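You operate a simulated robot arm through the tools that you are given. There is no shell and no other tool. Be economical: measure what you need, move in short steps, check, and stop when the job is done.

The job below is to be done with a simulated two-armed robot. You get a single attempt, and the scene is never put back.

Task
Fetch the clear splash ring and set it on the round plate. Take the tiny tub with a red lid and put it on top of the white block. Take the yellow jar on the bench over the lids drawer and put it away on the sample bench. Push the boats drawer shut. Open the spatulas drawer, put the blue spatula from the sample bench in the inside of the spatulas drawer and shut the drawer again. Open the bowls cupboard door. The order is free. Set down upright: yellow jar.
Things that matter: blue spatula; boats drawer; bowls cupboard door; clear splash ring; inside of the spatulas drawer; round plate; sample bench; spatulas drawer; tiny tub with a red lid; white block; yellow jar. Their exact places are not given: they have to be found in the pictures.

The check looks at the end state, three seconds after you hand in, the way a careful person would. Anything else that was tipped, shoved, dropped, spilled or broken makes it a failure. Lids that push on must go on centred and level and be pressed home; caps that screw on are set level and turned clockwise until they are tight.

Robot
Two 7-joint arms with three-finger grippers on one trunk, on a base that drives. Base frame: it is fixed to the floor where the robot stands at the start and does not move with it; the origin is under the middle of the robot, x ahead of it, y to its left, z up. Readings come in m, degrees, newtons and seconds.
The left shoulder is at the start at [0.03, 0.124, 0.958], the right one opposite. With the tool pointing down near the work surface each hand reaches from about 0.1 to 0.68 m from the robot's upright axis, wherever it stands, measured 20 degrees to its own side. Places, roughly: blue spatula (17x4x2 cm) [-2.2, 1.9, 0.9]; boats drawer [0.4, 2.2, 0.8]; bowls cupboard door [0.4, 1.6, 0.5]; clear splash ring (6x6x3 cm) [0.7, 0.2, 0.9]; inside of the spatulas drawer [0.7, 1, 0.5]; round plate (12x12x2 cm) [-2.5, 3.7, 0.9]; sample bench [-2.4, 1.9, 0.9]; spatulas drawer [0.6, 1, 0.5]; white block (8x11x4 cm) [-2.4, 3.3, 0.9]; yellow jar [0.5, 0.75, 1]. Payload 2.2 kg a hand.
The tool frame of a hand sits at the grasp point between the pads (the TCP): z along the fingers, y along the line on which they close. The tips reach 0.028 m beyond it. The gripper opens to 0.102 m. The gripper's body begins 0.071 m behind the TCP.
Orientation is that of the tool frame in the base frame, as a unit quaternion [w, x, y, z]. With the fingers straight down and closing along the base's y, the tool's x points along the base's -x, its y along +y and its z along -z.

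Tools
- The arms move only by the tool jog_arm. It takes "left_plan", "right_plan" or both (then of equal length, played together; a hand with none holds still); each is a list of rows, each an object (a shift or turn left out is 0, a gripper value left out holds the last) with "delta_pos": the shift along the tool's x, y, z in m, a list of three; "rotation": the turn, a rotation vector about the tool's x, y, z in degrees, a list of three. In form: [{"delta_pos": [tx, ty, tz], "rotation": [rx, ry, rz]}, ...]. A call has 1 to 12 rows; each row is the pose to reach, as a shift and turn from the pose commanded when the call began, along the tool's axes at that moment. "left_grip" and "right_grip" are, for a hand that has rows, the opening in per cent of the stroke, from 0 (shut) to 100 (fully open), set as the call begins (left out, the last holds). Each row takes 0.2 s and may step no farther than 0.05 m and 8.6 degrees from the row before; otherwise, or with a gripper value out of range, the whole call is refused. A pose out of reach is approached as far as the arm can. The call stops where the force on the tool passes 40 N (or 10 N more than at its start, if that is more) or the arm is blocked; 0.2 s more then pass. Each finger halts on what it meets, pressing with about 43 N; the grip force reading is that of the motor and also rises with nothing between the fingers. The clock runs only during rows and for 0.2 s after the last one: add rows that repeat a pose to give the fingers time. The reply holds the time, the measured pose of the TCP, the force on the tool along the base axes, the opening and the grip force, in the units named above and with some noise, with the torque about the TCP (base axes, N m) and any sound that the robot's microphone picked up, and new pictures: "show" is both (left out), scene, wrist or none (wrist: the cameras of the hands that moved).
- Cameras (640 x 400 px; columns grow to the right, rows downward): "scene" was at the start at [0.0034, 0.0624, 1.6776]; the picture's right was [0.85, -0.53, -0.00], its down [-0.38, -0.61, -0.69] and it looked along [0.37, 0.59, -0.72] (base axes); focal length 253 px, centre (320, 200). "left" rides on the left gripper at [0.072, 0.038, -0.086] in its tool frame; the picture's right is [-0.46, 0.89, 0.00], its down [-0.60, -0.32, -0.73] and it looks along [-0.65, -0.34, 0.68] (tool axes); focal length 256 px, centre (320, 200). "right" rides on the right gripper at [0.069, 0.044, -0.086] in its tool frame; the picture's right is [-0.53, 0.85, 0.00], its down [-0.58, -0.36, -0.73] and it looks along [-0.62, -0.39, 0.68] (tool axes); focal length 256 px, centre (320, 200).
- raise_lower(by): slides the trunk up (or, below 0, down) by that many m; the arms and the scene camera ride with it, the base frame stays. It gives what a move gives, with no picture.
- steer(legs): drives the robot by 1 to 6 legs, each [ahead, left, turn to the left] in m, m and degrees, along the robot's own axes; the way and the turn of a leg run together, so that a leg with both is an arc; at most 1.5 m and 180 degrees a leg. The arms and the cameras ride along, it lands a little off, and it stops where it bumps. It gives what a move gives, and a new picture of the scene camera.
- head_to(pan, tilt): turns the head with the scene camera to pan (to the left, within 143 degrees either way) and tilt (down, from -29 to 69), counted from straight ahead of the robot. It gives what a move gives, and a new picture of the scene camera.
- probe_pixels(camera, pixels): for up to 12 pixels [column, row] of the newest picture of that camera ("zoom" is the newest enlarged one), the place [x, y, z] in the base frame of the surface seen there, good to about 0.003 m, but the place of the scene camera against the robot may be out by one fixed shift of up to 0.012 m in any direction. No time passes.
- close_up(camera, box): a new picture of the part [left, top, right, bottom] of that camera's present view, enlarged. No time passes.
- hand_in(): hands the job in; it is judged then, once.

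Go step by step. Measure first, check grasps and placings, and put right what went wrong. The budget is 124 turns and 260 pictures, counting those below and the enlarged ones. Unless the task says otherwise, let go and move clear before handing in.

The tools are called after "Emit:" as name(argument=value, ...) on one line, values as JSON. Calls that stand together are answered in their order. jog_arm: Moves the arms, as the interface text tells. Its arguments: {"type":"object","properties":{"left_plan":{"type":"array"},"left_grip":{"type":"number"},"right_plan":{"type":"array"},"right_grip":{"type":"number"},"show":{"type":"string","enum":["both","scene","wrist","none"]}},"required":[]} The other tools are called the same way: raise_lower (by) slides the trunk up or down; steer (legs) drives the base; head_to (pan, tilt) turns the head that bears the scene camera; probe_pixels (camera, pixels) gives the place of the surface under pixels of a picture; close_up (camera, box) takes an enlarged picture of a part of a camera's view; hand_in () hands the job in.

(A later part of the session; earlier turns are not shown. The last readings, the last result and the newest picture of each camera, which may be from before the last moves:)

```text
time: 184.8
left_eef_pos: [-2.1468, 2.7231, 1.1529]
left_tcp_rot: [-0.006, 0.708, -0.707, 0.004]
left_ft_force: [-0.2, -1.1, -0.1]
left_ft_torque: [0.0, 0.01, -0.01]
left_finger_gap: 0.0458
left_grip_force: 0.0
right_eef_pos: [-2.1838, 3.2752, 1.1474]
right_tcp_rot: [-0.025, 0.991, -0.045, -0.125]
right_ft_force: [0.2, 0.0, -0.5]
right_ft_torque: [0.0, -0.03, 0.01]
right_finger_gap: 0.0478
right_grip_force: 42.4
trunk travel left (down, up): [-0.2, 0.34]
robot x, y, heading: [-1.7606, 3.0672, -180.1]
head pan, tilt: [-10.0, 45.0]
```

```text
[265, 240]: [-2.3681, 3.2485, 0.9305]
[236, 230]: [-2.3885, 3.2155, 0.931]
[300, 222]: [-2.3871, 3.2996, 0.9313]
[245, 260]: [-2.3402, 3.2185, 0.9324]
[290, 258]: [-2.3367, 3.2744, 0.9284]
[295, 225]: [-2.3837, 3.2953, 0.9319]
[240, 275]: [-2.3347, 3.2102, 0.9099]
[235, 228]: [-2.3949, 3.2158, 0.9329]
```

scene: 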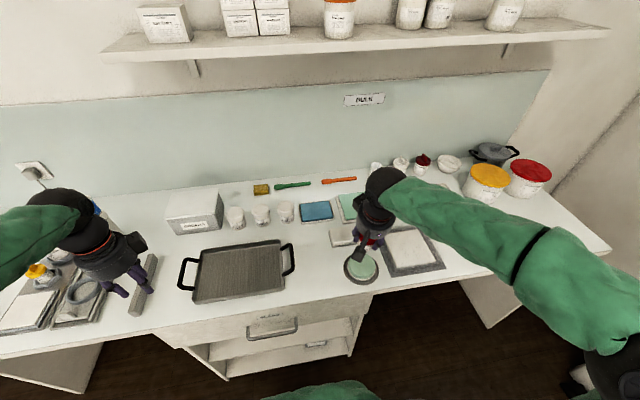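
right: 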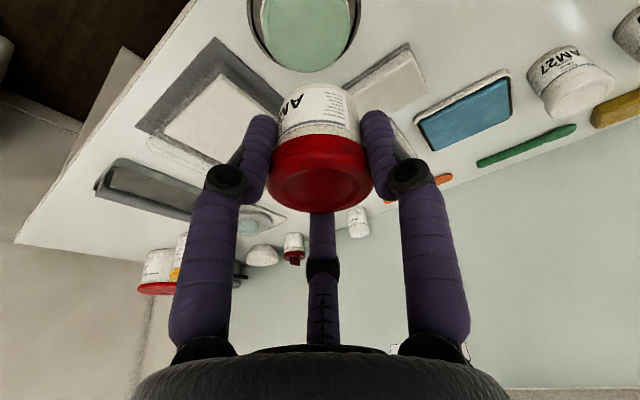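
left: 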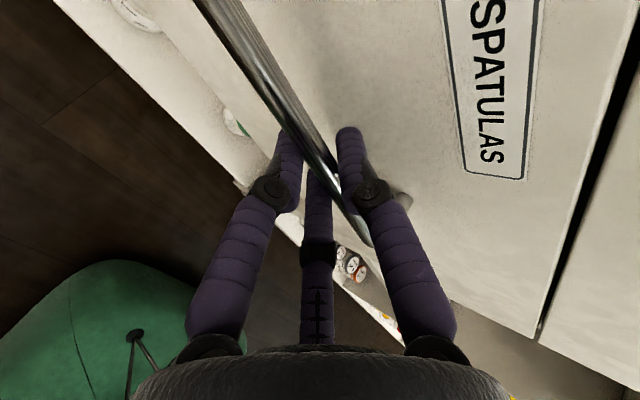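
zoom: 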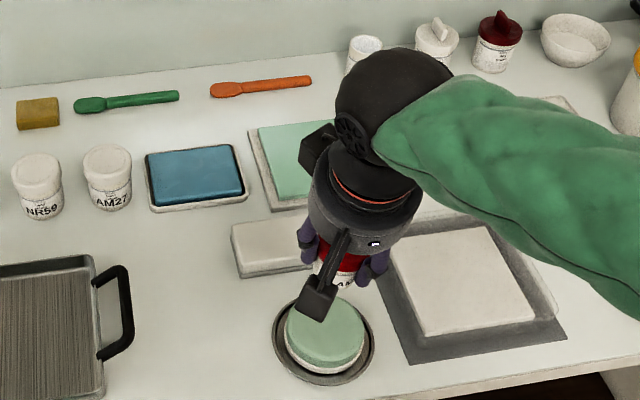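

The block's top is at z 0.932 with centre about (-2.368, 3.263). I'll move the tub to hover above it and recheck.

Emit:
jog_arm(right_plan=[{"delta_pos": [-0.03, 0.007, 0.028]}, {"delta_pos": [-0.06, 0.014, 0.056]}, {"delta_pos": [-0.09, 0.021, 0.085]}, {"delta_pos": [-0.121, 0.028, 0.113]}, {"delta_pos": [-0.1515, 0.034, 0.1412]}])

Emit:
close_up(camera="scene", box=[280, 170, 420, 290])

```text
time: 186.0
left_eef_pos: [-2.1491, 2.7225, 1.1514]
left_tcp_rot: [0.007, -0.707, 0.708, -0.005]
left_ft_force: [-0.8, -0.6, -0.7]
left_ft_torque: [0.03, -0.06, 0.02]
left_finger_gap: 0.0458
left_grip_force: 0.0
right_eef_pos: [-2.3734, 3.2642, 1.0459]
right_tcp_rot: [-0.026, 0.991, -0.046, -0.126]
right_ft_force: [-0.6, 1.0, -0.3]
right_ft_torque: [-0.01, -0.06, 0.0]
right_finger_gap: 0.0479
right_grip_force: 43.5
trunk travel left (down, up): [-0.2, 0.34]
robot x, y, heading: [-1.762, 3.0676, -179.8]
head pan, tilt: [-10.0, 45.0]
```

scene: 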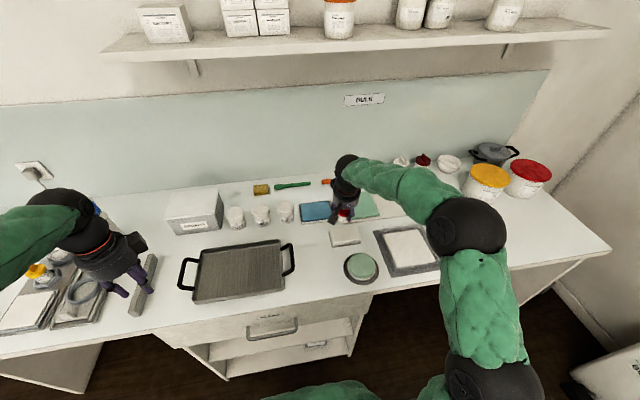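
right: 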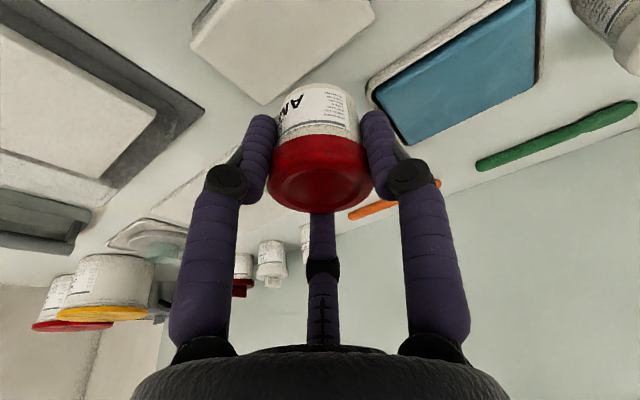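

```text
3.33 times, centred on (350, 230) of scene
```

zoom: 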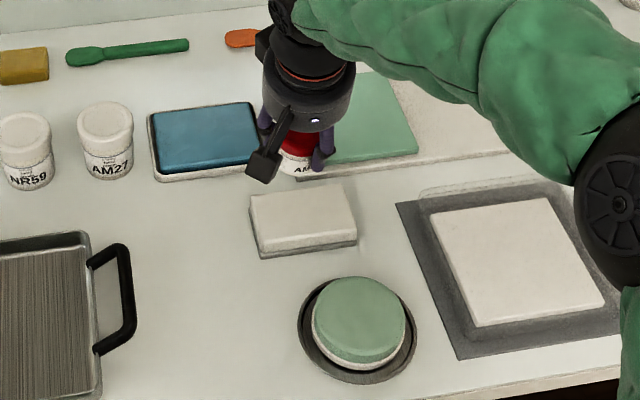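

Now the block is fully visible in zoom (305,218); I'll probe its corners.

Emit:
probe_pixels(camera="zoom", pixels=[[303, 215], [253, 195], [345, 188], [352, 232], [264, 248], [300, 193], [310, 238]])

Emit:
probe_pixels(camera="right", pixels=[[196, 45], [262, 100], [370, 15], [290, 40], [225, 15], [330, 50]])

```text
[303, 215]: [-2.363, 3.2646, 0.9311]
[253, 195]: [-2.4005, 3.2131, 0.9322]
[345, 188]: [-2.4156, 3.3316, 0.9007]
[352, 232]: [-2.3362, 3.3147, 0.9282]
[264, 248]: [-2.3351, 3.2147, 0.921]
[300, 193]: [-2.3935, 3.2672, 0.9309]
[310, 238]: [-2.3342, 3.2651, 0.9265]
```

```text
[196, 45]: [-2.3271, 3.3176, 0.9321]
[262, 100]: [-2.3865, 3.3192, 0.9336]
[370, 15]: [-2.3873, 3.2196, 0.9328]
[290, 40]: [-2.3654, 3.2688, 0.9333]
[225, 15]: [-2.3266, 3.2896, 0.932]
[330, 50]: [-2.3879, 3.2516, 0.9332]
```

The block spans x −2.327…−2.395, y 3.213…3.32. I'll lower the tub over its centre (-2.362, 3.266), ending with fine steps.

Emit:
jog_arm(right_plan=[{"delta_pos": [0.013, 0, 0.028]}, {"delta_pos": [0.0265, 0, 0.063]}, {"delta_pos": [0.027, 0, 0.0655]}, {"delta_pos": [0.0275, 0, 0.067]}])

Emit:
close_up(camera="scene", box=[300, 180, 400, 260])

```text
time: 187.0
left_eef_pos: [-2.1458, 2.7206, 1.1528]
left_tcp_rot: [-0.006, 0.708, -0.706, 0.003]
left_ft_force: [0.3, -0.4, -0.4]
left_ft_torque: [0.0, -0.01, 0.02]
left_finger_gap: 0.0459
left_grip_force: 0.0
right_eef_pos: [-2.3594, 3.2645, 0.9786]
right_tcp_rot: [-0.026, 0.99, -0.046, -0.13]
right_ft_force: [1.4, -2.5, 21.8]
right_ft_torque: [0.2, -0.28, 0.0]
right_finger_gap: 0.048
right_grip_force: 43.1
trunk travel left (down, up): [-0.2, 0.34]
robot x, y, heading: [-1.7612, 3.0677, -179.9]
head pan, tilt: [-10.0, 45.0]
```

scene: 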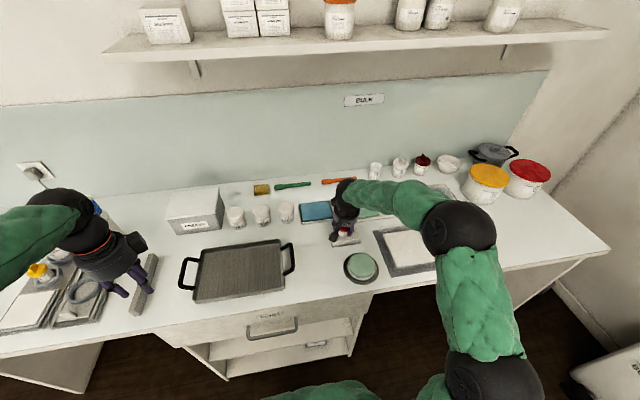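
right: 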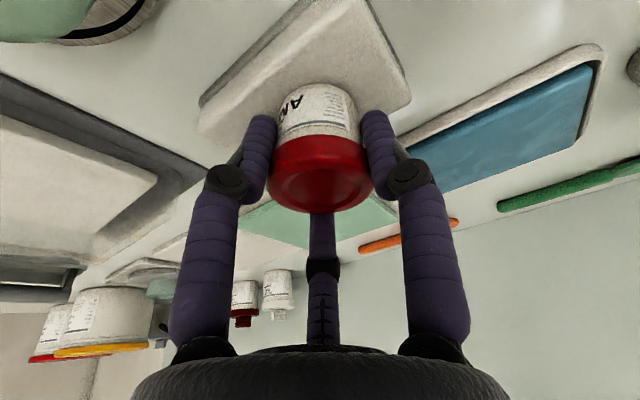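

```text
5.00 times, centred on (350, 220) of scene
```

zoom: 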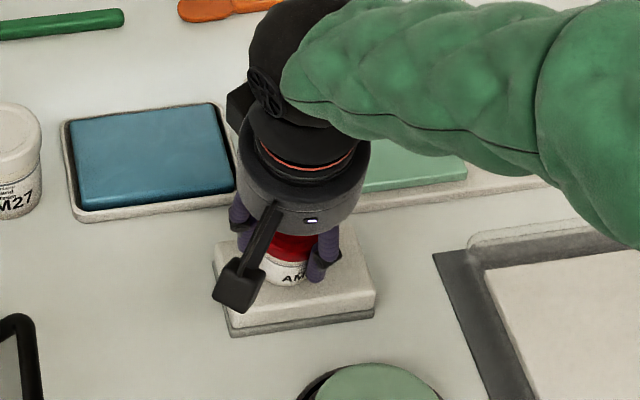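

Contact at 22 N with the tub within the block's top. I'll ease off 1 mm, release and rise along the tool's axis.

Emit:
jog_arm(right_plan=[{"delta_pos": [0, 0, -0.0015]}, {"delta_pos": [0, 0, -0.0015]}, {"delta_pos": [0, 0, -0.0015]}, {"delta_pos": [0, 0, -0.0015]}, {"delta_pos": [0, 0, -0.03]}, {"delta_pos": [0, 0, -0.07]}, {"delta_pos": [0, 0, -0.115]}, {"delta_pos": [0, 0, -0.16]}], right_grip=100)

Emit:
close_up(camera="scene", box=[300, 180, 400, 260])

```text
time: 188.8
left_eef_pos: [-2.1454, 2.7209, 1.1523]
left_tcp_rot: [-0.006, 0.708, -0.706, 0.003]
left_ft_force: [-0.2, 0.3, -0.4]
left_ft_torque: [0.02, 0.01, -0.01]
left_finger_gap: 0.0457
left_grip_force: 0.0
right_eef_pos: [-2.3197, 3.252, 1.1323]
right_tcp_rot: [-0.026, 0.991, -0.046, -0.126]
right_ft_force: [0.2, -0.5, 0.2]
right_ft_torque: [0.04, -0.03, 0.01]
right_finger_gap: 0.1019
right_grip_force: 0.1
trunk travel left (down, up): [-0.2, 0.34]
robot x, y, heading: [-1.7593, 3.0658, -180.2]
head pan, tilt: [-10.0, 45.0]
```

scene: 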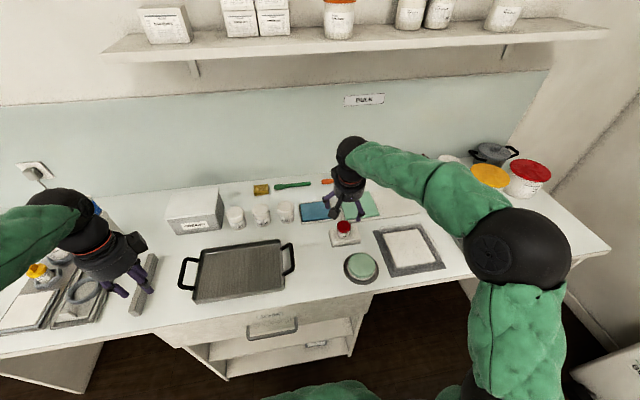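
right: 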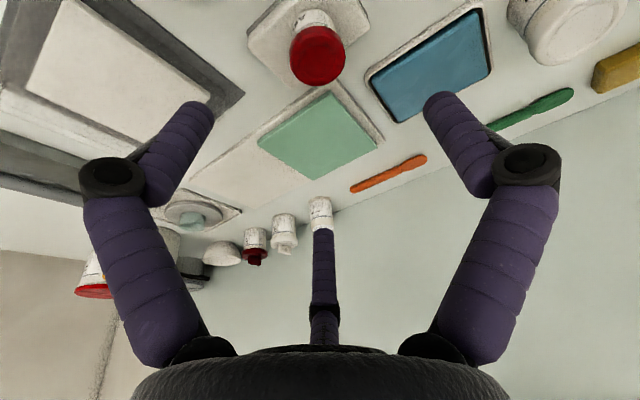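

```text
5.00 times, centred on (350, 220) of scene
```

zoom: 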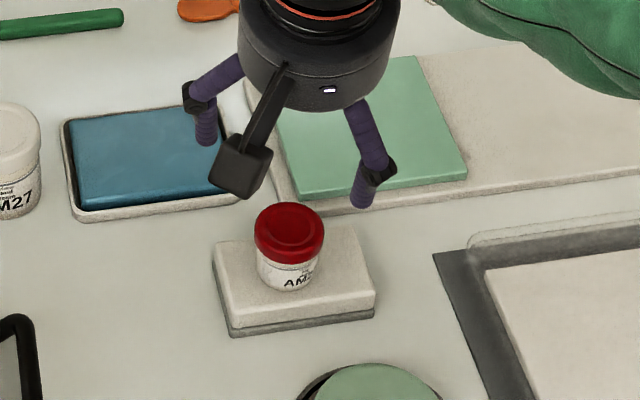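

The tub stands upright on the white block. Now to the spatula: I'll retract the right hand, back up and drive along to the sample bench.

Emit:
jog_arm(right_plan=[{"delta_pos": [0.04, -0.004, -0.01]}, {"delta_pos": [0.08, -0.008, -0.02]}, {"delta_pos": [0.12, -0.012, -0.03]}, {"delta_pos": [0.16, -0.014, -0.04]}], right_grip=0, show="none")

Emit:
steer(legs=[[-0.35, 0, 0], [0, 1.0, 0], [0.35, 0, 0]])

Emit:
head_to(pan=15, tilt=50)

Emit:
jog_arm(left_plan=[{}], show="wrist")

```text
time: 189.8
left_eef_pos: [-2.146, 2.7212, 1.1524]
left_tcp_rot: [-0.005, 0.708, -0.706, 0.004]
left_ft_force: [1.2, -0.5, 0.0]
left_ft_torque: [-0.01, 0.02, 0.0]
left_finger_gap: 0.0457
left_grip_force: 0.0
right_eef_pos: [-2.1492, 3.2545, 1.1299]
right_tcp_rot: [-0.027, 0.991, -0.046, -0.126]
right_ft_force: [0.7, -0.4, -0.2]
right_ft_torque: [0.0, 0.0, -0.02]
right_finger_gap: 0.002
right_grip_force: 31.4
trunk travel left (down, up): [-0.2, 0.34]
robot x, y, heading: [-1.7599, 3.0696, -179.7]
head pan, tilt: [-10.0, 45.0]
```

```text
time: 198.7
left_eef_pos: [-2.1517, 1.7352, 1.1525]
left_tcp_rot: [-0.006, 0.708, -0.707, 0.004]
left_ft_force: [0.3, 0.1, -0.2]
left_ft_torque: [0.01, 0.01, -0.02]
left_finger_gap: 0.0458
left_grip_force: 0.1
right_eef_pos: [-2.1576, 2.2664, 1.1294]
right_tcp_rot: [-0.026, 0.991, -0.045, -0.126]
right_ft_force: [-0.5, -0.1, 0.3]
right_ft_torque: [0.0, -0.02, -0.01]
right_finger_gap: 0.002
right_grip_force: 31.1
trunk travel left (down, up): [-0.2, 0.34]
robot x, y, heading: [-1.764, 2.0789, -179.7]
head pan, tilt: [-10.0, 45.0]
```

scene: 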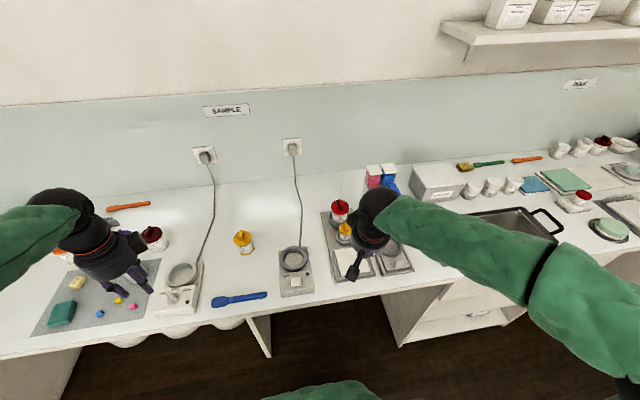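

```text
time: 199.6
left_eef_pos: [-2.1507, 1.7346, 1.1524]
left_tcp_rot: [-0.007, 0.708, -0.707, 0.003]
left_ft_force: [-0.3, 0.6, -0.7]
left_ft_torque: [-0.02, 0.0, 0.02]
left_finger_gap: 0.0457
left_grip_force: 0.0
right_eef_pos: [-2.1561, 2.2667, 1.1302]
right_tcp_rot: [-0.027, 0.991, -0.045, -0.126]
right_ft_force: [0.5, 0.6, -0.6]
right_ft_torque: [0.0, -0.04, -0.01]
right_finger_gap: 0.0022
right_grip_force: 31.5
trunk travel left (down, up): [-0.2, 0.34]
robot x, y, heading: [-1.7634, 2.0818, -179.8]
head pan, tilt: [15.0, 50.0]
```

scene: 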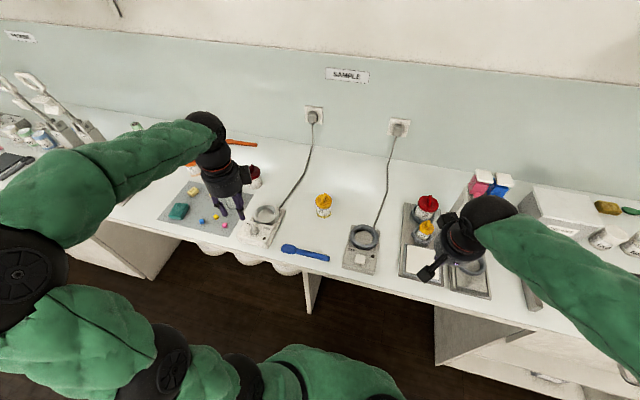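

```text
time: 200.0
left_eef_pos: [-2.1516, 1.7338, 1.1532]
left_tcp_rot: [-0.006, 0.708, -0.706, 0.003]
left_ft_force: [-0.2, 0.2, -0.7]
left_ft_torque: [-0.02, 0.01, 0.02]
left_finger_gap: 0.0462
left_grip_force: 0.1
right_eef_pos: [-2.1569, 2.2673, 1.1291]
right_tcp_rot: [-0.026, 0.991, -0.045, -0.126]
right_ft_force: [-0.4, -0.3, 0.9]
right_ft_torque: [-0.03, -0.05, 0.01]
right_finger_gap: 0.002
right_grip_force: 31.1
trunk travel left (down, up): [-0.2, 0.34]
robot x, y, heading: [-1.7638, 2.081, -180.2]
head pan, tilt: [15.0, 50.0]
```

left: 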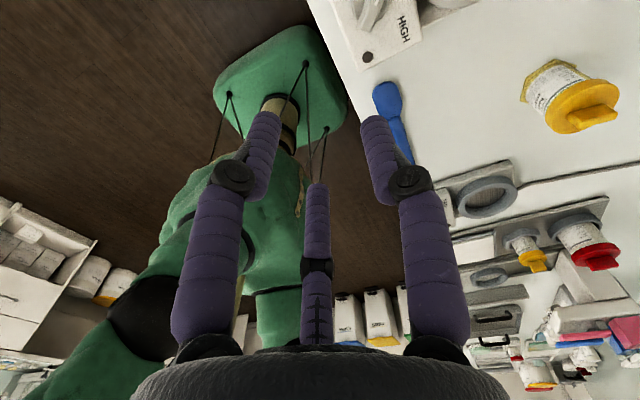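

I'll zoom in on the spatula and probe it, using the jar (placed at about (-2.38, 1.92)) to judge the scene offset.

Emit:
close_up(camera="scene", box=[260, 180, 380, 270])

Emit:
probe_pixels(camera="scene", pixels=[[287, 249], [300, 252], [310, 255], [320, 257], [327, 259], [310, 252], [310, 258], [310, 262], [324, 195]])

Emit:
probe_pixels(camera="left", pixels=[[387, 95], [378, 100], [395, 125], [405, 145], [387, 115], [398, 105]])

```text
4.44 times, centred on (320, 225) of scene
```

zoom: 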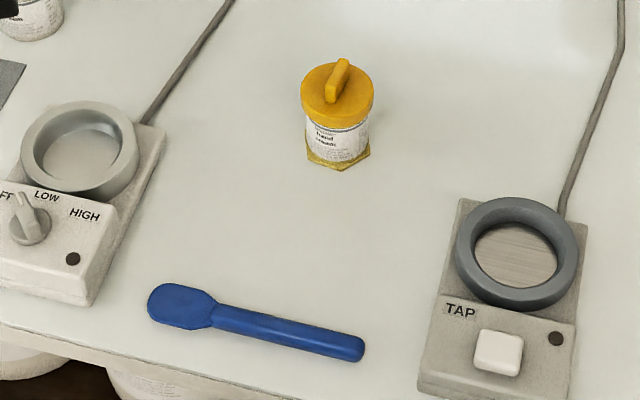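

```text
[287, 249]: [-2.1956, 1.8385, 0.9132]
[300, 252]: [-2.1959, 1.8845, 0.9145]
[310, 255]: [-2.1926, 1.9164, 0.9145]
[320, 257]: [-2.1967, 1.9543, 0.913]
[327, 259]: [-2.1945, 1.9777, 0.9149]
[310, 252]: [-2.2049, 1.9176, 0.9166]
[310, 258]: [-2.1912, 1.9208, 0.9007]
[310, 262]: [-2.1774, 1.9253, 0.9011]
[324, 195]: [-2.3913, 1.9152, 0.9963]
```

```text
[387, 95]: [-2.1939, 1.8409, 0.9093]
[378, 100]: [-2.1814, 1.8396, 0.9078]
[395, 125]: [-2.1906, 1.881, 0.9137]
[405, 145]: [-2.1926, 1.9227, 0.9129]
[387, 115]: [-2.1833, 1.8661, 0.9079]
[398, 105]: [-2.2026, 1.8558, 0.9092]
```

The handle axis is at x≈-2.193, y 1.875–1.985, top z 0.914. I'll position the left hand above y 1.915 and descend partway.

Emit:
jog_arm(left_plan=[{"delta_pos": [-0.045, 0.01, 0]}, {"delta_pos": [-0.09, 0.02, 0]}, {"delta_pos": [-0.136, 0.03, 0]}, {"delta_pos": [-0.181, 0.0414, 0]}, {"delta_pos": [-0.181, 0.0414, 0.05]}, {"delta_pos": [-0.181, 0.0414, 0.1]}, {"delta_pos": [-0.181, 0.0414, 0.15]}, {"delta_pos": [-0.181, 0.0414, 0.17]}], left_grip=65, show="wrist")

```text
time: 201.8
left_eef_pos: [-2.1909, 1.9169, 0.9795]
left_tcp_rot: [-0.006, 0.709, -0.706, 0.004]
left_ft_force: [0.0, 0.0, -0.2]
left_ft_torque: [-0.01, -0.02, -0.02]
left_finger_gap: 0.0663
left_grip_force: 0.0
right_eef_pos: [-2.1568, 2.2665, 1.1305]
right_tcp_rot: [-0.026, 0.991, -0.046, -0.125]
right_ft_force: [-0.6, -0.6, 0.4]
right_ft_torque: [0.0, 0.02, -0.01]
right_finger_gap: 0.0022
right_grip_force: 31.2
trunk travel left (down, up): [-0.2, 0.34]
robot x, y, heading: [-1.7678, 2.0818, -179.9]
head pan, tilt: [15.0, 50.0]
```

left: 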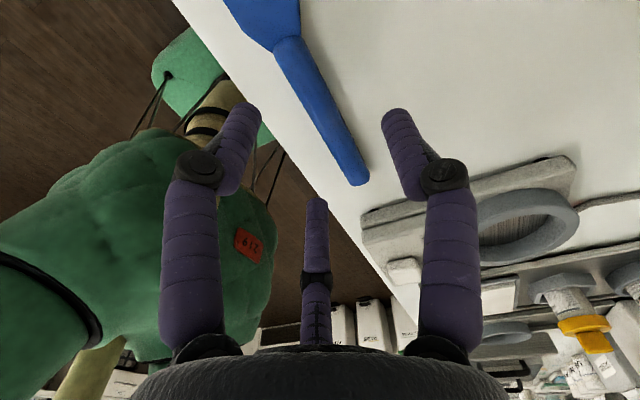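

Emit:
jog_arm(left_plan=[{"delta_pos": [0, 0, 0.025]}, {"delta_pos": [0, 0, 0.04]}, {"delta_pos": [0, 0, 0.0485]}], show="wrist")

```text
time: 202.6
left_eef_pos: [-2.1897, 1.9181, 0.9329]
left_tcp_rot: [-0.007, 0.708, -0.706, 0.003]
left_ft_force: [-0.3, 0.6, -0.5]
left_ft_torque: [0.02, -0.01, 0.05]
left_finger_gap: 0.0665
left_grip_force: 0.1
right_eef_pos: [-2.1583, 2.2675, 1.1302]
right_tcp_rot: [-0.026, 0.991, -0.045, -0.126]
right_ft_force: [-1.2, 0.2, -0.7]
right_ft_torque: [-0.02, -0.03, -0.07]
right_finger_gap: 0.002
right_grip_force: 31.5
trunk travel left (down, up): [-0.2, 0.34]
robot x, y, heading: [-1.7652, 2.0857, -179.9]
head pan, tilt: [15.0, 50.0]
```

left: 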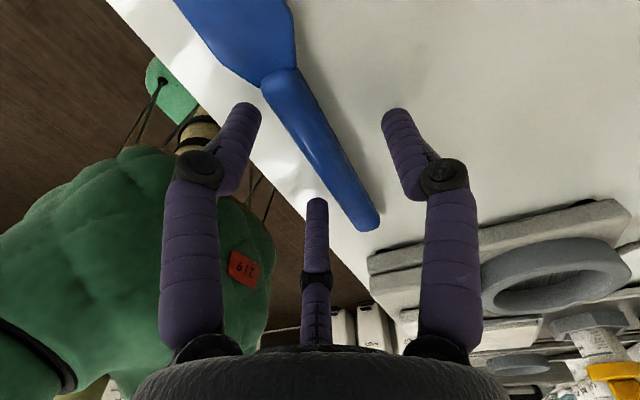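

The handle is between the fingers with no contact yet; I'll go 2 mm lower and grip.

Emit:
jog_arm(left_plan=[{"delta_pos": [0, 0, 0.002]}, {"delta_pos": [0, 0, 0.002]}, {"delta_pos": [0, 0, 0.002]}, {"delta_pos": [0, 0, 0.002]}], left_grip=0, show="wrist")

```text
time: 203.6
left_eef_pos: [-2.1912, 1.9172, 0.9328]
left_tcp_rot: [-0.006, 0.709, -0.706, 0.003]
left_ft_force: [-0.6, 0.8, 6.9]
left_ft_torque: [0.04, 0.11, -0.01]
left_finger_gap: 0.0276
left_grip_force: 43.2
right_eef_pos: [-2.1579, 2.2675, 1.1307]
right_tcp_rot: [-0.026, 0.991, -0.046, -0.126]
right_ft_force: [0.3, -0.3, -1.1]
right_ft_torque: [0.03, 0.01, 0.0]
right_finger_gap: 0.0025
right_grip_force: 31.0
trunk travel left (down, up): [-0.2, 0.34]
robot x, y, heading: [-1.77, 2.0804, -179.8]
head pan, tilt: [15.0, 50.0]
```

left: 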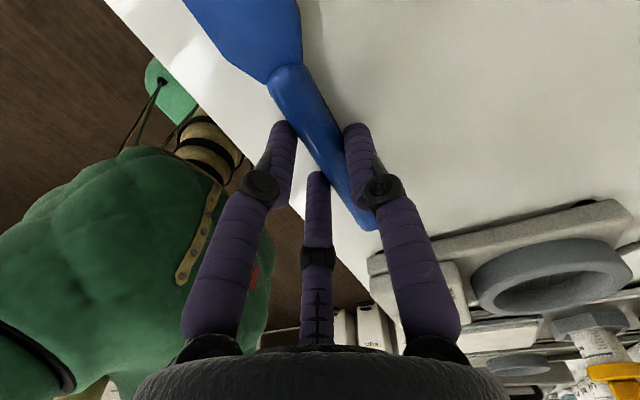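

Gripped (gap 0.028). I'll lift.

Emit:
jog_arm(left_plan=[{"delta_pos": [0, 0, -0.04]}, {"delta_pos": [0, 0, -0.09]}, {"delta_pos": [0, 0, -0.14]}, {"delta_pos": [0, 0, -0.19]}])

```text
time: 204.6
left_eef_pos: [-2.1901, 1.9144, 1.1236]
left_tcp_rot: [-0.006, 0.708, -0.706, 0.004]
left_ft_force: [0.8, 0.5, -0.4]
left_ft_torque: [-0.01, 0.01, -0.02]
left_finger_gap: 0.0271
left_grip_force: 42.7
right_eef_pos: [-2.1571, 2.2659, 1.1291]
right_tcp_rot: [-0.026, 0.991, -0.045, -0.127]
right_ft_force: [0.3, -0.4, -0.7]
right_ft_torque: [0.0, 0.04, 0.0]
right_finger_gap: 0.002
right_grip_force: 31.8
trunk travel left (down, up): [-0.2, 0.34]
robot x, y, heading: [-1.767, 2.0799, -179.9]
head pan, tilt: [15.0, 50.0]
```

scene: 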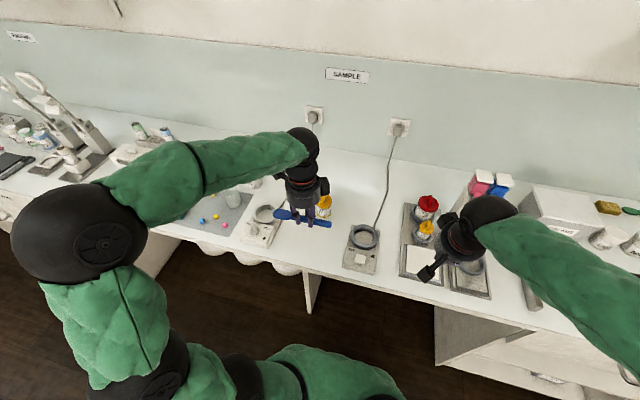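
left: 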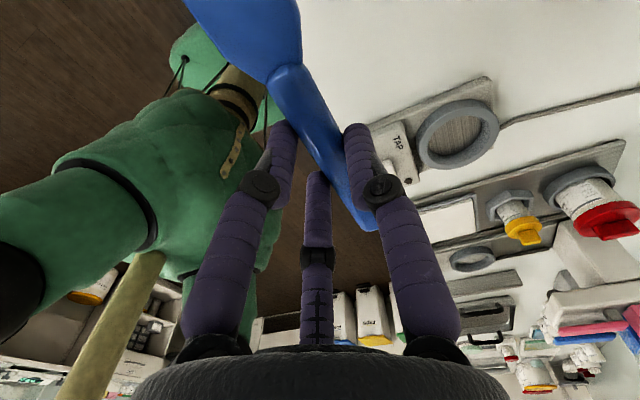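

The spatula is held. I'll back off, turn round and drive to the open spatulas drawer.

Emit:
steer(legs=[[-0.5, 0, 0], [0, 0, -90], [0, 0, -90], [0, -1.24, 0], [0.55, 0, 0]])

Emit:
raise_lower(by=-0.2)

Emit:
head_to(pan=15, tilt=45)

```text
time: 224.0
left_eef_pos: [-0.2617, 0.9627, 1.1227]
left_tcp_rot: [-0.004, 0.716, 0.698, -0.007]
left_ft_force: [0.2, 0.6, -0.8]
left_ft_torque: [0.0, 0.03, -0.03]
left_finger_gap: 0.0272
left_grip_force: 43.0
right_eef_pos: [-0.3037, 0.612, 1.1295]
right_tcp_rot: [0.126, 0.058, 0.99, -0.028]
right_ft_force: [0.3, -0.2, 0.3]
right_ft_torque: [0.02, 0.04, 0.0]
right_finger_gap: 0.002
right_grip_force: 31.3
trunk travel left (down, up): [-0.2, 0.34]
robot x, y, heading: [-0.6866, 0.8078, -1.4]
head pan, tilt: [15.0, 50.0]
```

scene: 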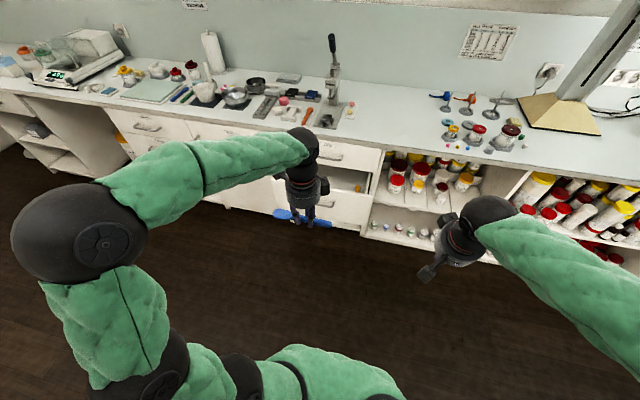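

```text
time: 226.2
left_eef_pos: [-0.261, 0.9619, 0.9243]
left_tcp_rot: [-0.004, 0.716, 0.698, -0.006]
left_ft_force: [-1.0, -0.9, -0.6]
left_ft_torque: [0.0, 0.0, 0.01]
left_finger_gap: 0.0274
left_grip_force: 42.6
right_eef_pos: [-0.3048, 0.6107, 0.9303]
right_tcp_rot: [0.126, 0.059, 0.99, -0.028]
right_ft_force: [-0.3, 0.1, -1.0]
right_ft_torque: [0.01, -0.02, -0.02]
right_finger_gap: 0.002
right_grip_force: 31.6
trunk travel left (down, up): [0.0, 0.54]
robot x, y, heading: [-0.6882, 0.811, -1.4]
head pan, tilt: [15.0, 50.0]
```

```text
time: 226.8
left_eef_pos: [-0.2618, 0.9626, 0.924]
left_tcp_rot: [-0.004, 0.715, 0.699, -0.006]
left_ft_force: [0.4, 0.3, -0.3]
left_ft_torque: [-0.01, 0.02, -0.05]
left_finger_gap: 0.0272
left_grip_force: 42.8
right_eef_pos: [-0.3039, 0.6117, 0.9302]
right_tcp_rot: [0.126, 0.058, 0.99, -0.027]
right_ft_force: [-0.1, -0.5, 0.4]
right_ft_torque: [0.0, 0.02, -0.02]
right_finger_gap: 0.002
right_grip_force: 31.5
trunk travel left (down, up): [0.0, 0.54]
robot x, y, heading: [-0.6912, 0.8079, -1.6]
head pan, tilt: [15.0, 45.0]
```

scene: 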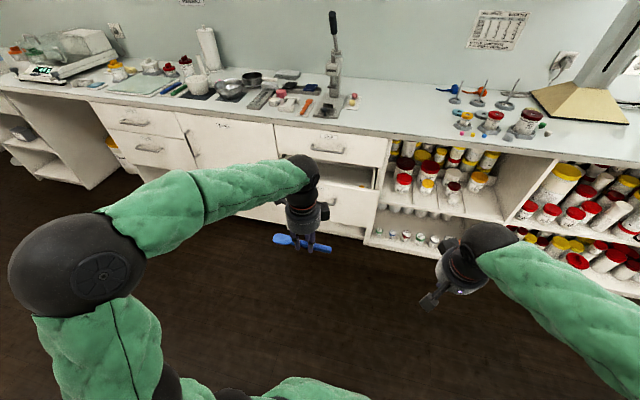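

The hand must enter between the panel (inner x ≈ 0.26) and the LIDS handle (x ≈ 0.369), so I'll aim at x ≈ 0.315, y ≈ 0.945. First I'll drive nearer with the spatula still high.

Emit:
steer(legs=[[0.46, -0.02, 1.5]])

Emit:
jog_arm(left_plan=[{}], show="wrist")

Emit:
head_to(pan=15, tilt=60)

Emit:
close_up(camera="scene", box=[200, 60, 440, 210])

```text
time: 229.5
left_eef_pos: [0.1796, 0.9553, 0.9232]
left_tcp_rot: [-0.004, 0.702, 0.712, -0.006]
left_ft_force: [-0.5, 0.0, -0.6]
left_ft_torque: [0.0, 0.03, 0.01]
left_finger_gap: 0.0273
left_grip_force: 43.3
right_eef_pos: [0.1484, 0.6034, 0.9306]
right_tcp_rot: [0.126, 0.04, 0.991, -0.025]
right_ft_force: [-0.4, -0.1, -0.3]
right_ft_torque: [0.0, 0.03, -0.02]
right_finger_gap: 0.0021
right_grip_force: 31.4
trunk travel left (down, up): [0.0, 0.54]
robot x, y, heading: [-0.2458, 0.7843, 0.8]
head pan, tilt: [15.0, 45.0]
```

scene: 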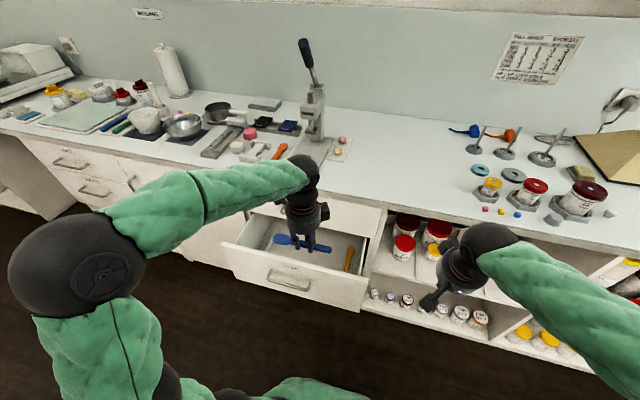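

```text
time: 229.9
left_eef_pos: [0.179, 0.9554, 0.9231]
left_tcp_rot: [-0.003, 0.702, 0.712, -0.006]
left_ft_force: [-0.4, 0.0, -0.4]
left_ft_torque: [0.0, -0.03, 0.01]
left_finger_gap: 0.0273
left_grip_force: 43.3
right_eef_pos: [0.1496, 0.6026, 0.9298]
right_tcp_rot: [0.126, 0.04, 0.991, -0.026]
right_ft_force: [0.1, -0.6, -0.3]
right_ft_torque: [-0.02, 0.0, -0.02]
right_finger_gap: 0.0023
right_grip_force: 31.3
trunk travel left (down, up): [0.0, 0.54]
robot x, y, heading: [-0.2451, 0.7888, 0.9]
head pan, tilt: [15.0, 45.0]
```

left: 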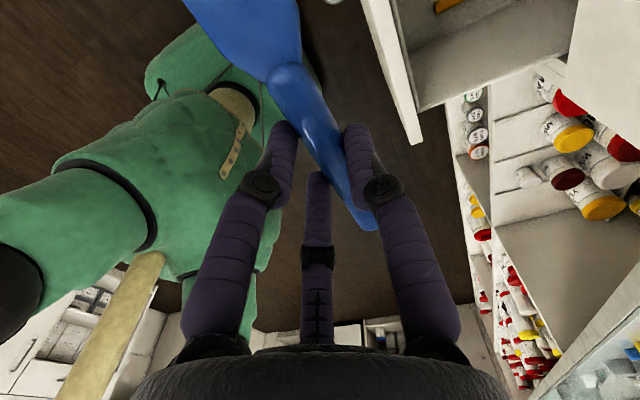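

```text
time: 230.7
left_eef_pos: [0.1784, 0.9546, 0.9246]
left_tcp_rot: [-0.004, 0.702, 0.712, -0.006]
left_ft_force: [-0.7, -0.7, -0.8]
left_ft_torque: [-0.01, -0.01, 0.01]
left_finger_gap: 0.0273
left_grip_force: 42.3
right_eef_pos: [0.1485, 0.6041, 0.9298]
right_tcp_rot: [0.126, 0.041, 0.991, -0.026]
right_ft_force: [0.8, -0.1, 0.5]
right_ft_torque: [-0.01, 0.03, 0.02]
right_finger_gap: 0.0021
right_grip_force: 31.6
trunk travel left (down, up): [0.0, 0.54]
robot x, y, heading: [-0.2438, 0.7835, 0.8]
head pan, tilt: [15.0, 60.0]
```

scene: 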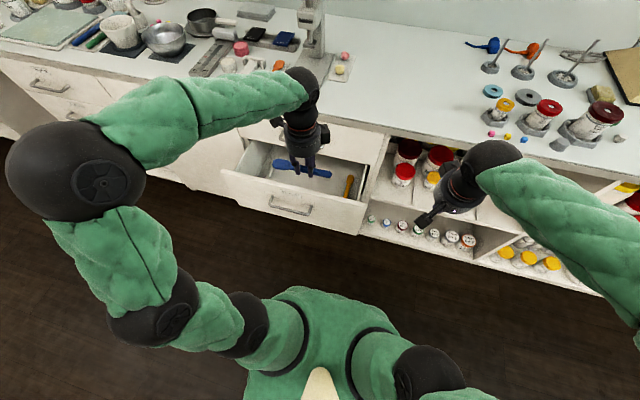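

```text
2.67 times, centred on (320, 135) of scene
```

zoom: 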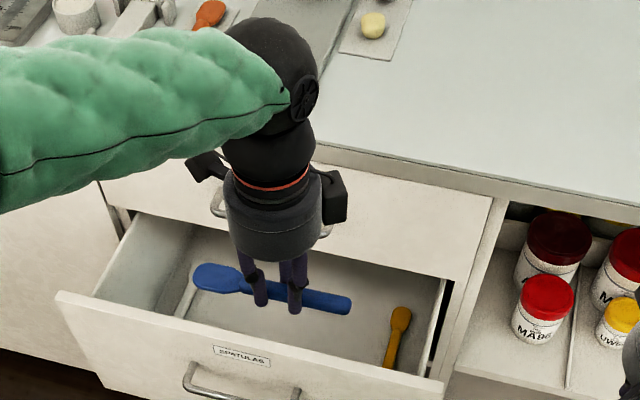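

The window is narrow; at y ≈ 1.085 the wrist camera clears the LIDS handle's end (y 1.12) and the spatula misses both other spatulas. I'll move to hover at (0.314, 1.085, 0.80).

Emit:
jog_arm(left_plan=[{"delta_pos": [0.032, 0.034, 0]}, {"delta_pos": [0.064, 0.068, 0]}, {"delta_pos": [0.096, 0.103, 0]}, {"delta_pos": [0.128, 0.137, 0]}, {"delta_pos": [0.128, 0.137, 0.04]}, {"delta_pos": [0.128, 0.137, 0.08]}, {"delta_pos": [0.128, 0.137, 0.12]}])

Emit:
close_up(camera="scene", box=[200, 60, 440, 210])

```text
time: 232.3
left_eef_pos: [0.3099, 1.0866, 0.8004]
left_tcp_rot: [-0.003, 0.703, 0.711, -0.005]
left_ft_force: [0.2, 0.6, 0.6]
left_ft_torque: [0.01, 0.03, 0.0]
left_finger_gap: 0.0274
left_grip_force: 43.3
right_eef_pos: [0.1501, 0.6038, 0.9297]
right_tcp_rot: [0.126, 0.039, 0.991, -0.025]
right_ft_force: [-0.4, 0.5, -0.4]
right_ft_torque: [-0.02, 0.02, 0.02]
right_finger_gap: 0.0021
right_grip_force: 31.4
trunk travel left (down, up): [0.0, 0.54]
robot x, y, heading: [-0.2419, 0.7848, 0.8]
head pan, tilt: [15.0, 60.0]
```

scene: 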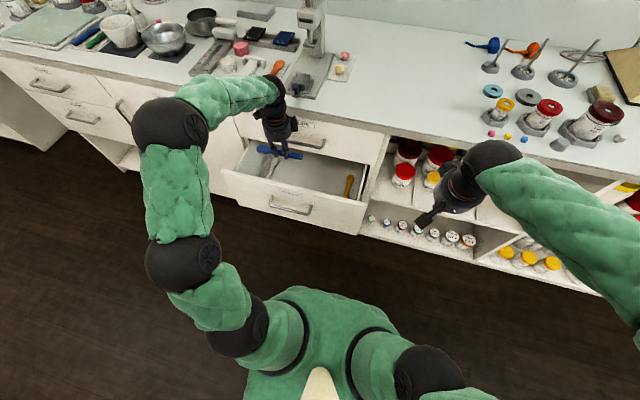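
left: 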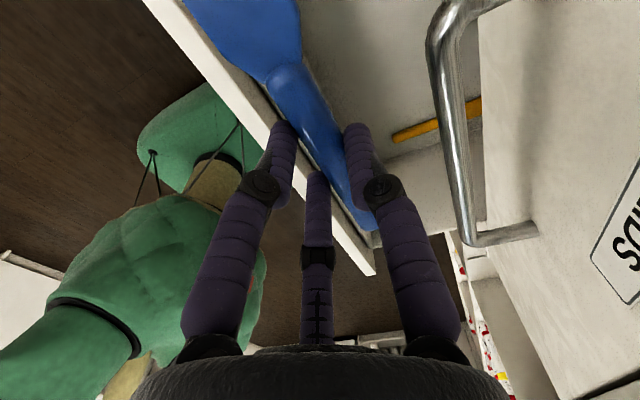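

```text
2.67 times, centred on (320, 135) of scene
```

zoom: 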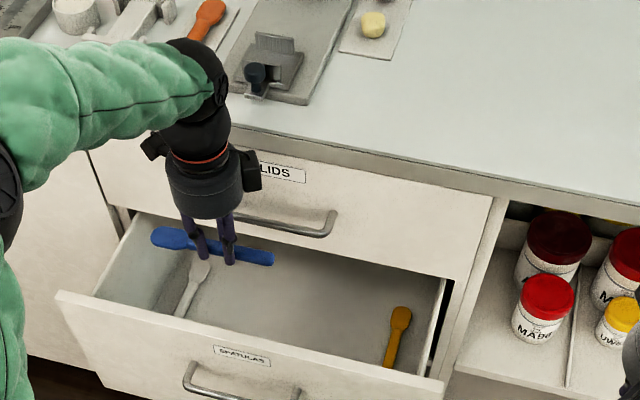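

I'll measure the panel's edges and the LIDS handle from this wrist view for the final window.

Emit:
probe_pixels(camera="left", pixels=[[240, 100], [225, 95], [262, 95], [235, 75], [350, 265], [370, 270], [440, 80], [455, 150], [470, 210], [435, 20], [400, 70], [380, 225]])

```text
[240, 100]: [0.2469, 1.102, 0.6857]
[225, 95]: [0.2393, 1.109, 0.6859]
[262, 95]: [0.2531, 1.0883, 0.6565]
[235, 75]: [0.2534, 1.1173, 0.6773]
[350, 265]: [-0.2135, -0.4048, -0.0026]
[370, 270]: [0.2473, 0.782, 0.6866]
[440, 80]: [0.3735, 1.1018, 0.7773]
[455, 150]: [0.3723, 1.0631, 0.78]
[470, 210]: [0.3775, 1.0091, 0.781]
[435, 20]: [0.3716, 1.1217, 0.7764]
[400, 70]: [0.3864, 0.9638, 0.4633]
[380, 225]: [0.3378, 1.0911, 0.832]
```

Panel inner face x 0.253, LIDS bar x 0.372; the hand's centre at 0.310 fits. I'll descend straight.

Emit:
jog_arm(left_plan=[{"delta_pos": [0, 0, 0.045]}, {"delta_pos": [0, 0, 0.09]}, {"delta_pos": [0, 0, 0.13]}, {"delta_pos": [0, 0, 0.17]}, {"delta_pos": [0, 0, 0.21]}, {"delta_pos": [0, 0, 0.245]}])

```text
time: 233.7
left_eef_pos: [0.3096, 1.0854, 0.5584]
left_tcp_rot: [-0.002, 0.702, 0.712, -0.005]
left_ft_force: [0.6, 0.2, -0.5]
left_ft_torque: [-0.01, 0.04, -0.02]
left_finger_gap: 0.0274
left_grip_force: 43.1
right_eef_pos: [0.149, 0.6043, 0.9294]
right_tcp_rot: [0.126, 0.039, 0.991, -0.026]
right_ft_force: [-1.1, 0.3, 0.3]
right_ft_torque: [0.01, -0.01, -0.02]
right_finger_gap: 0.0021
right_grip_force: 31.7
trunk travel left (down, up): [0.0, 0.54]
robot x, y, heading: [-0.243, 0.7893, 0.6]
head pan, tilt: [15.0, 60.0]
```

scene: 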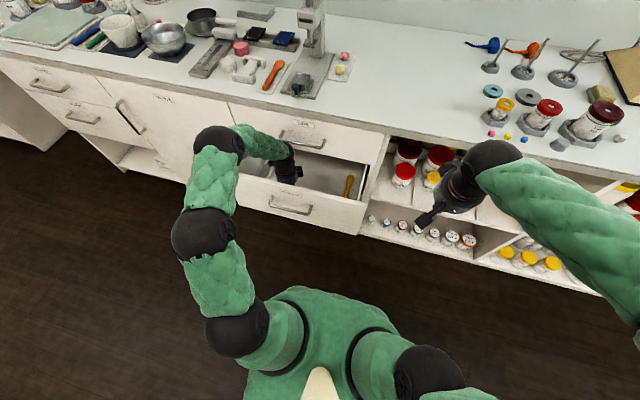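
left: 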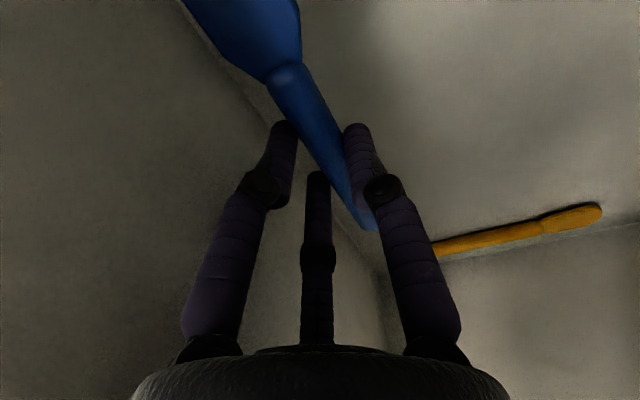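

No contact so far; I'll lower the last 5 cm.

Emit:
jog_arm(left_plan=[{"delta_pos": [0, 0, 0.025]}, {"delta_pos": [0, 0, 0.045]}, {"delta_pos": [0, 0, 0.052]}], show="none")

```text
time: 234.5
left_eef_pos: [0.3085, 1.0836, 0.5048]
left_tcp_rot: [-0.003, 0.703, 0.712, -0.005]
left_ft_force: [0.8, 0.1, -0.5]
left_ft_torque: [0.03, -0.03, 0.0]
left_finger_gap: 0.0271
left_grip_force: 42.9
right_eef_pos: [0.1491, 0.6034, 0.9301]
right_tcp_rot: [0.126, 0.04, 0.991, -0.025]
right_ft_force: [0.6, 0.5, 0.6]
right_ft_torque: [0.0, -0.01, -0.01]
right_finger_gap: 0.002
right_grip_force: 31.1
trunk travel left (down, up): [0.0, 0.54]
robot x, y, heading: [-0.243, 0.7863, 0.8]
head pan, tilt: [15.0, 60.0]
```

The spatula is about 3 mm above the floor. I'll lower 3 mm, open to 50 % and rise clear of the drawer.

Emit:
jog_arm(left_plan=[{"delta_pos": [0, 0, 0.003]}, {"delta_pos": [0, 0, 0.003]}, {"delta_pos": [0, 0, 0.003]}, {"delta_pos": [0, 0, -0.02]}, {"delta_pos": [0, 0, -0.06]}, {"delta_pos": [0, 0, -0.105]}, {"delta_pos": [0, 0, -0.15]}, {"delta_pos": [0, 0, -0.195]}, {"delta_pos": [0, 0, -0.24]}, {"delta_pos": [0, 0, -0.285]}], left_grip=50)

Emit:
close_up(camera="scene", box=[200, 60, 440, 210])

```text
time: 236.7
left_eef_pos: [0.3084, 1.0829, 0.7897]
left_tcp_rot: [-0.003, 0.703, 0.712, -0.007]
left_ft_force: [0.1, -0.3, -0.2]
left_ft_torque: [-0.01, -0.04, -0.01]
left_finger_gap: 0.0507
left_grip_force: 0.1
right_eef_pos: [0.1479, 0.6043, 0.9298]
right_tcp_rot: [0.127, 0.04, 0.991, -0.025]
right_ft_force: [0.3, 0.1, 0.4]
right_ft_torque: [0.0, -0.03, 0.0]
right_finger_gap: 0.0021
right_grip_force: 31.5
trunk travel left (down, up): [0.0, 0.54]
robot x, y, heading: [-0.2456, 0.786, 0.9]
head pan, tilt: [15.0, 60.0]
```

scene: 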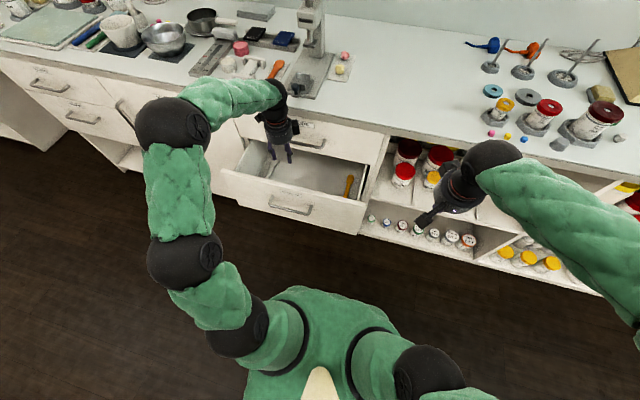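
left: 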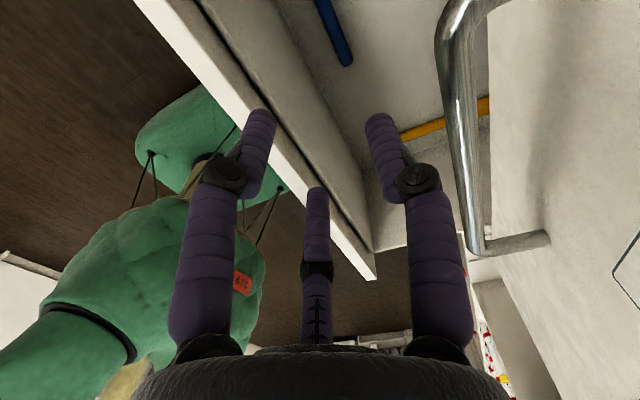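

```text
2.67 times, centred on (320, 135) of scene
```

zoom: 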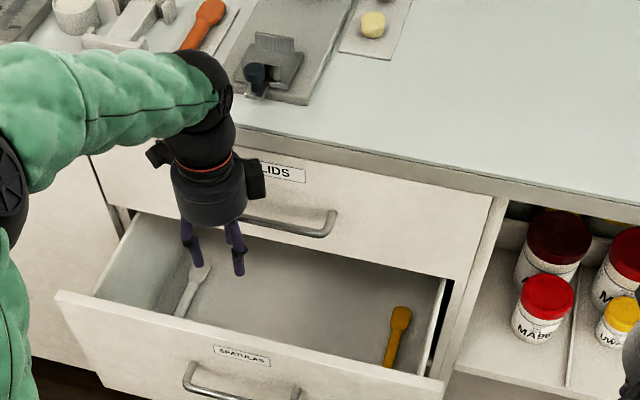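

The spatula lies in the drawer (wrist px (335,30)). I'll withdraw, close the fist and tilt the hand forward for pushing above the handle.

Emit:
jog_arm(left_plan=[{"delta_pos": [0, -0.045, -0.01]}, {"delta_pos": [0, -0.09, -0.01]}, {"delta_pos": [0, -0.135, -0.01]}, {"delta_pos": [-0.01, -0.16, 0.01], "rotation": [-7.2, 0, 0]}, {"delta_pos": [-0.02, -0.17, 0.03], "rotation": [-14.4, 0, 0]}, {"delta_pos": [-0.03, -0.18, 0.05], "rotation": [-21.6, 0, 0]}, {"delta_pos": [-0.04, -0.185, 0.075], "rotation": [-28.8, 0, 0]}, {"delta_pos": [-0.045, -0.185, 0.1], "rotation": [-36, 0, 0]}, {"delta_pos": [-0.05, -0.185, 0.12], "rotation": [-43, 0, 0]}, {"delta_pos": [-0.05, -0.185, 0.132], "rotation": [-50, 0, 0]}], left_grip=0)

Emit:
close_up(camera="scene", box=[200, 60, 440, 210])

```text
time: 238.9
left_eef_pos: [0.1039, 1.0081, 0.725]
left_tcp_rot: [0.283, 0.613, 0.678, 0.291]
left_ft_force: [3.4, 1.2, 9.8]
left_ft_torque: [-0.11, 0.69, -0.05]
left_finger_gap: 0.002
left_grip_force: 31.6
left hand out of reach, approached as far as the arm can: row 9, 10
right_eef_pos: [0.1471, 0.6029, 0.9304]
right_tcp_rot: [0.128, 0.04, 0.991, -0.025]
right_ft_force: [0.8, 0.3, 0.7]
right_ft_torque: [0.03, 0.0, 0.02]
right_finger_gap: 0.0021
right_grip_force: 31.4
trunk travel left (down, up): [0.0, 0.54]
robot x, y, heading: [-0.244, 0.7915, 1.1]
head pan, tilt: [15.0, 60.0]
```

scene: 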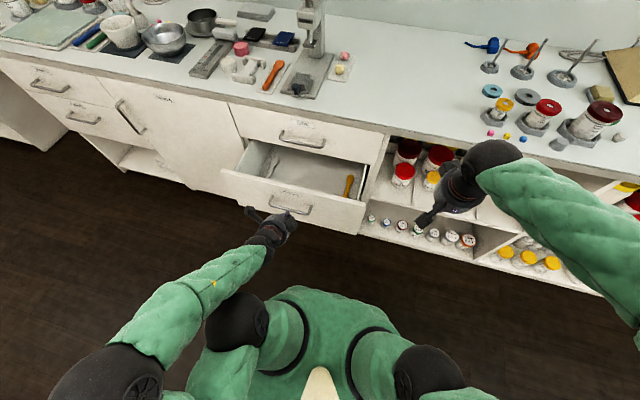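
left: 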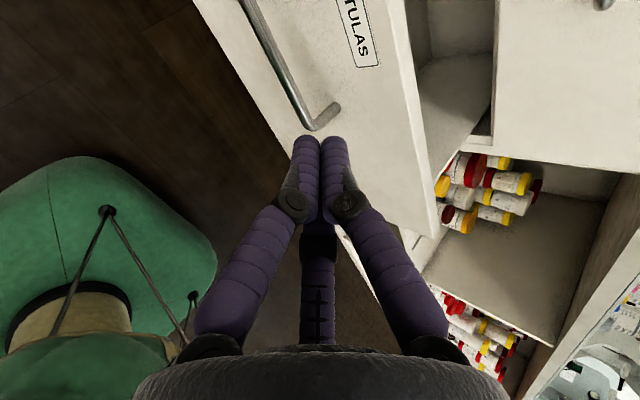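

```text
2.67 times, centred on (320, 135) of scene
```

zoom: 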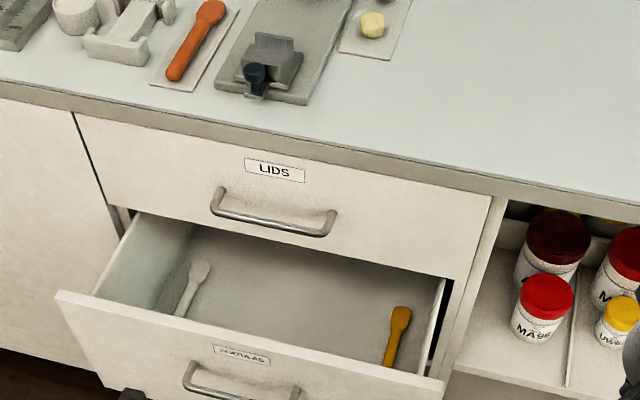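

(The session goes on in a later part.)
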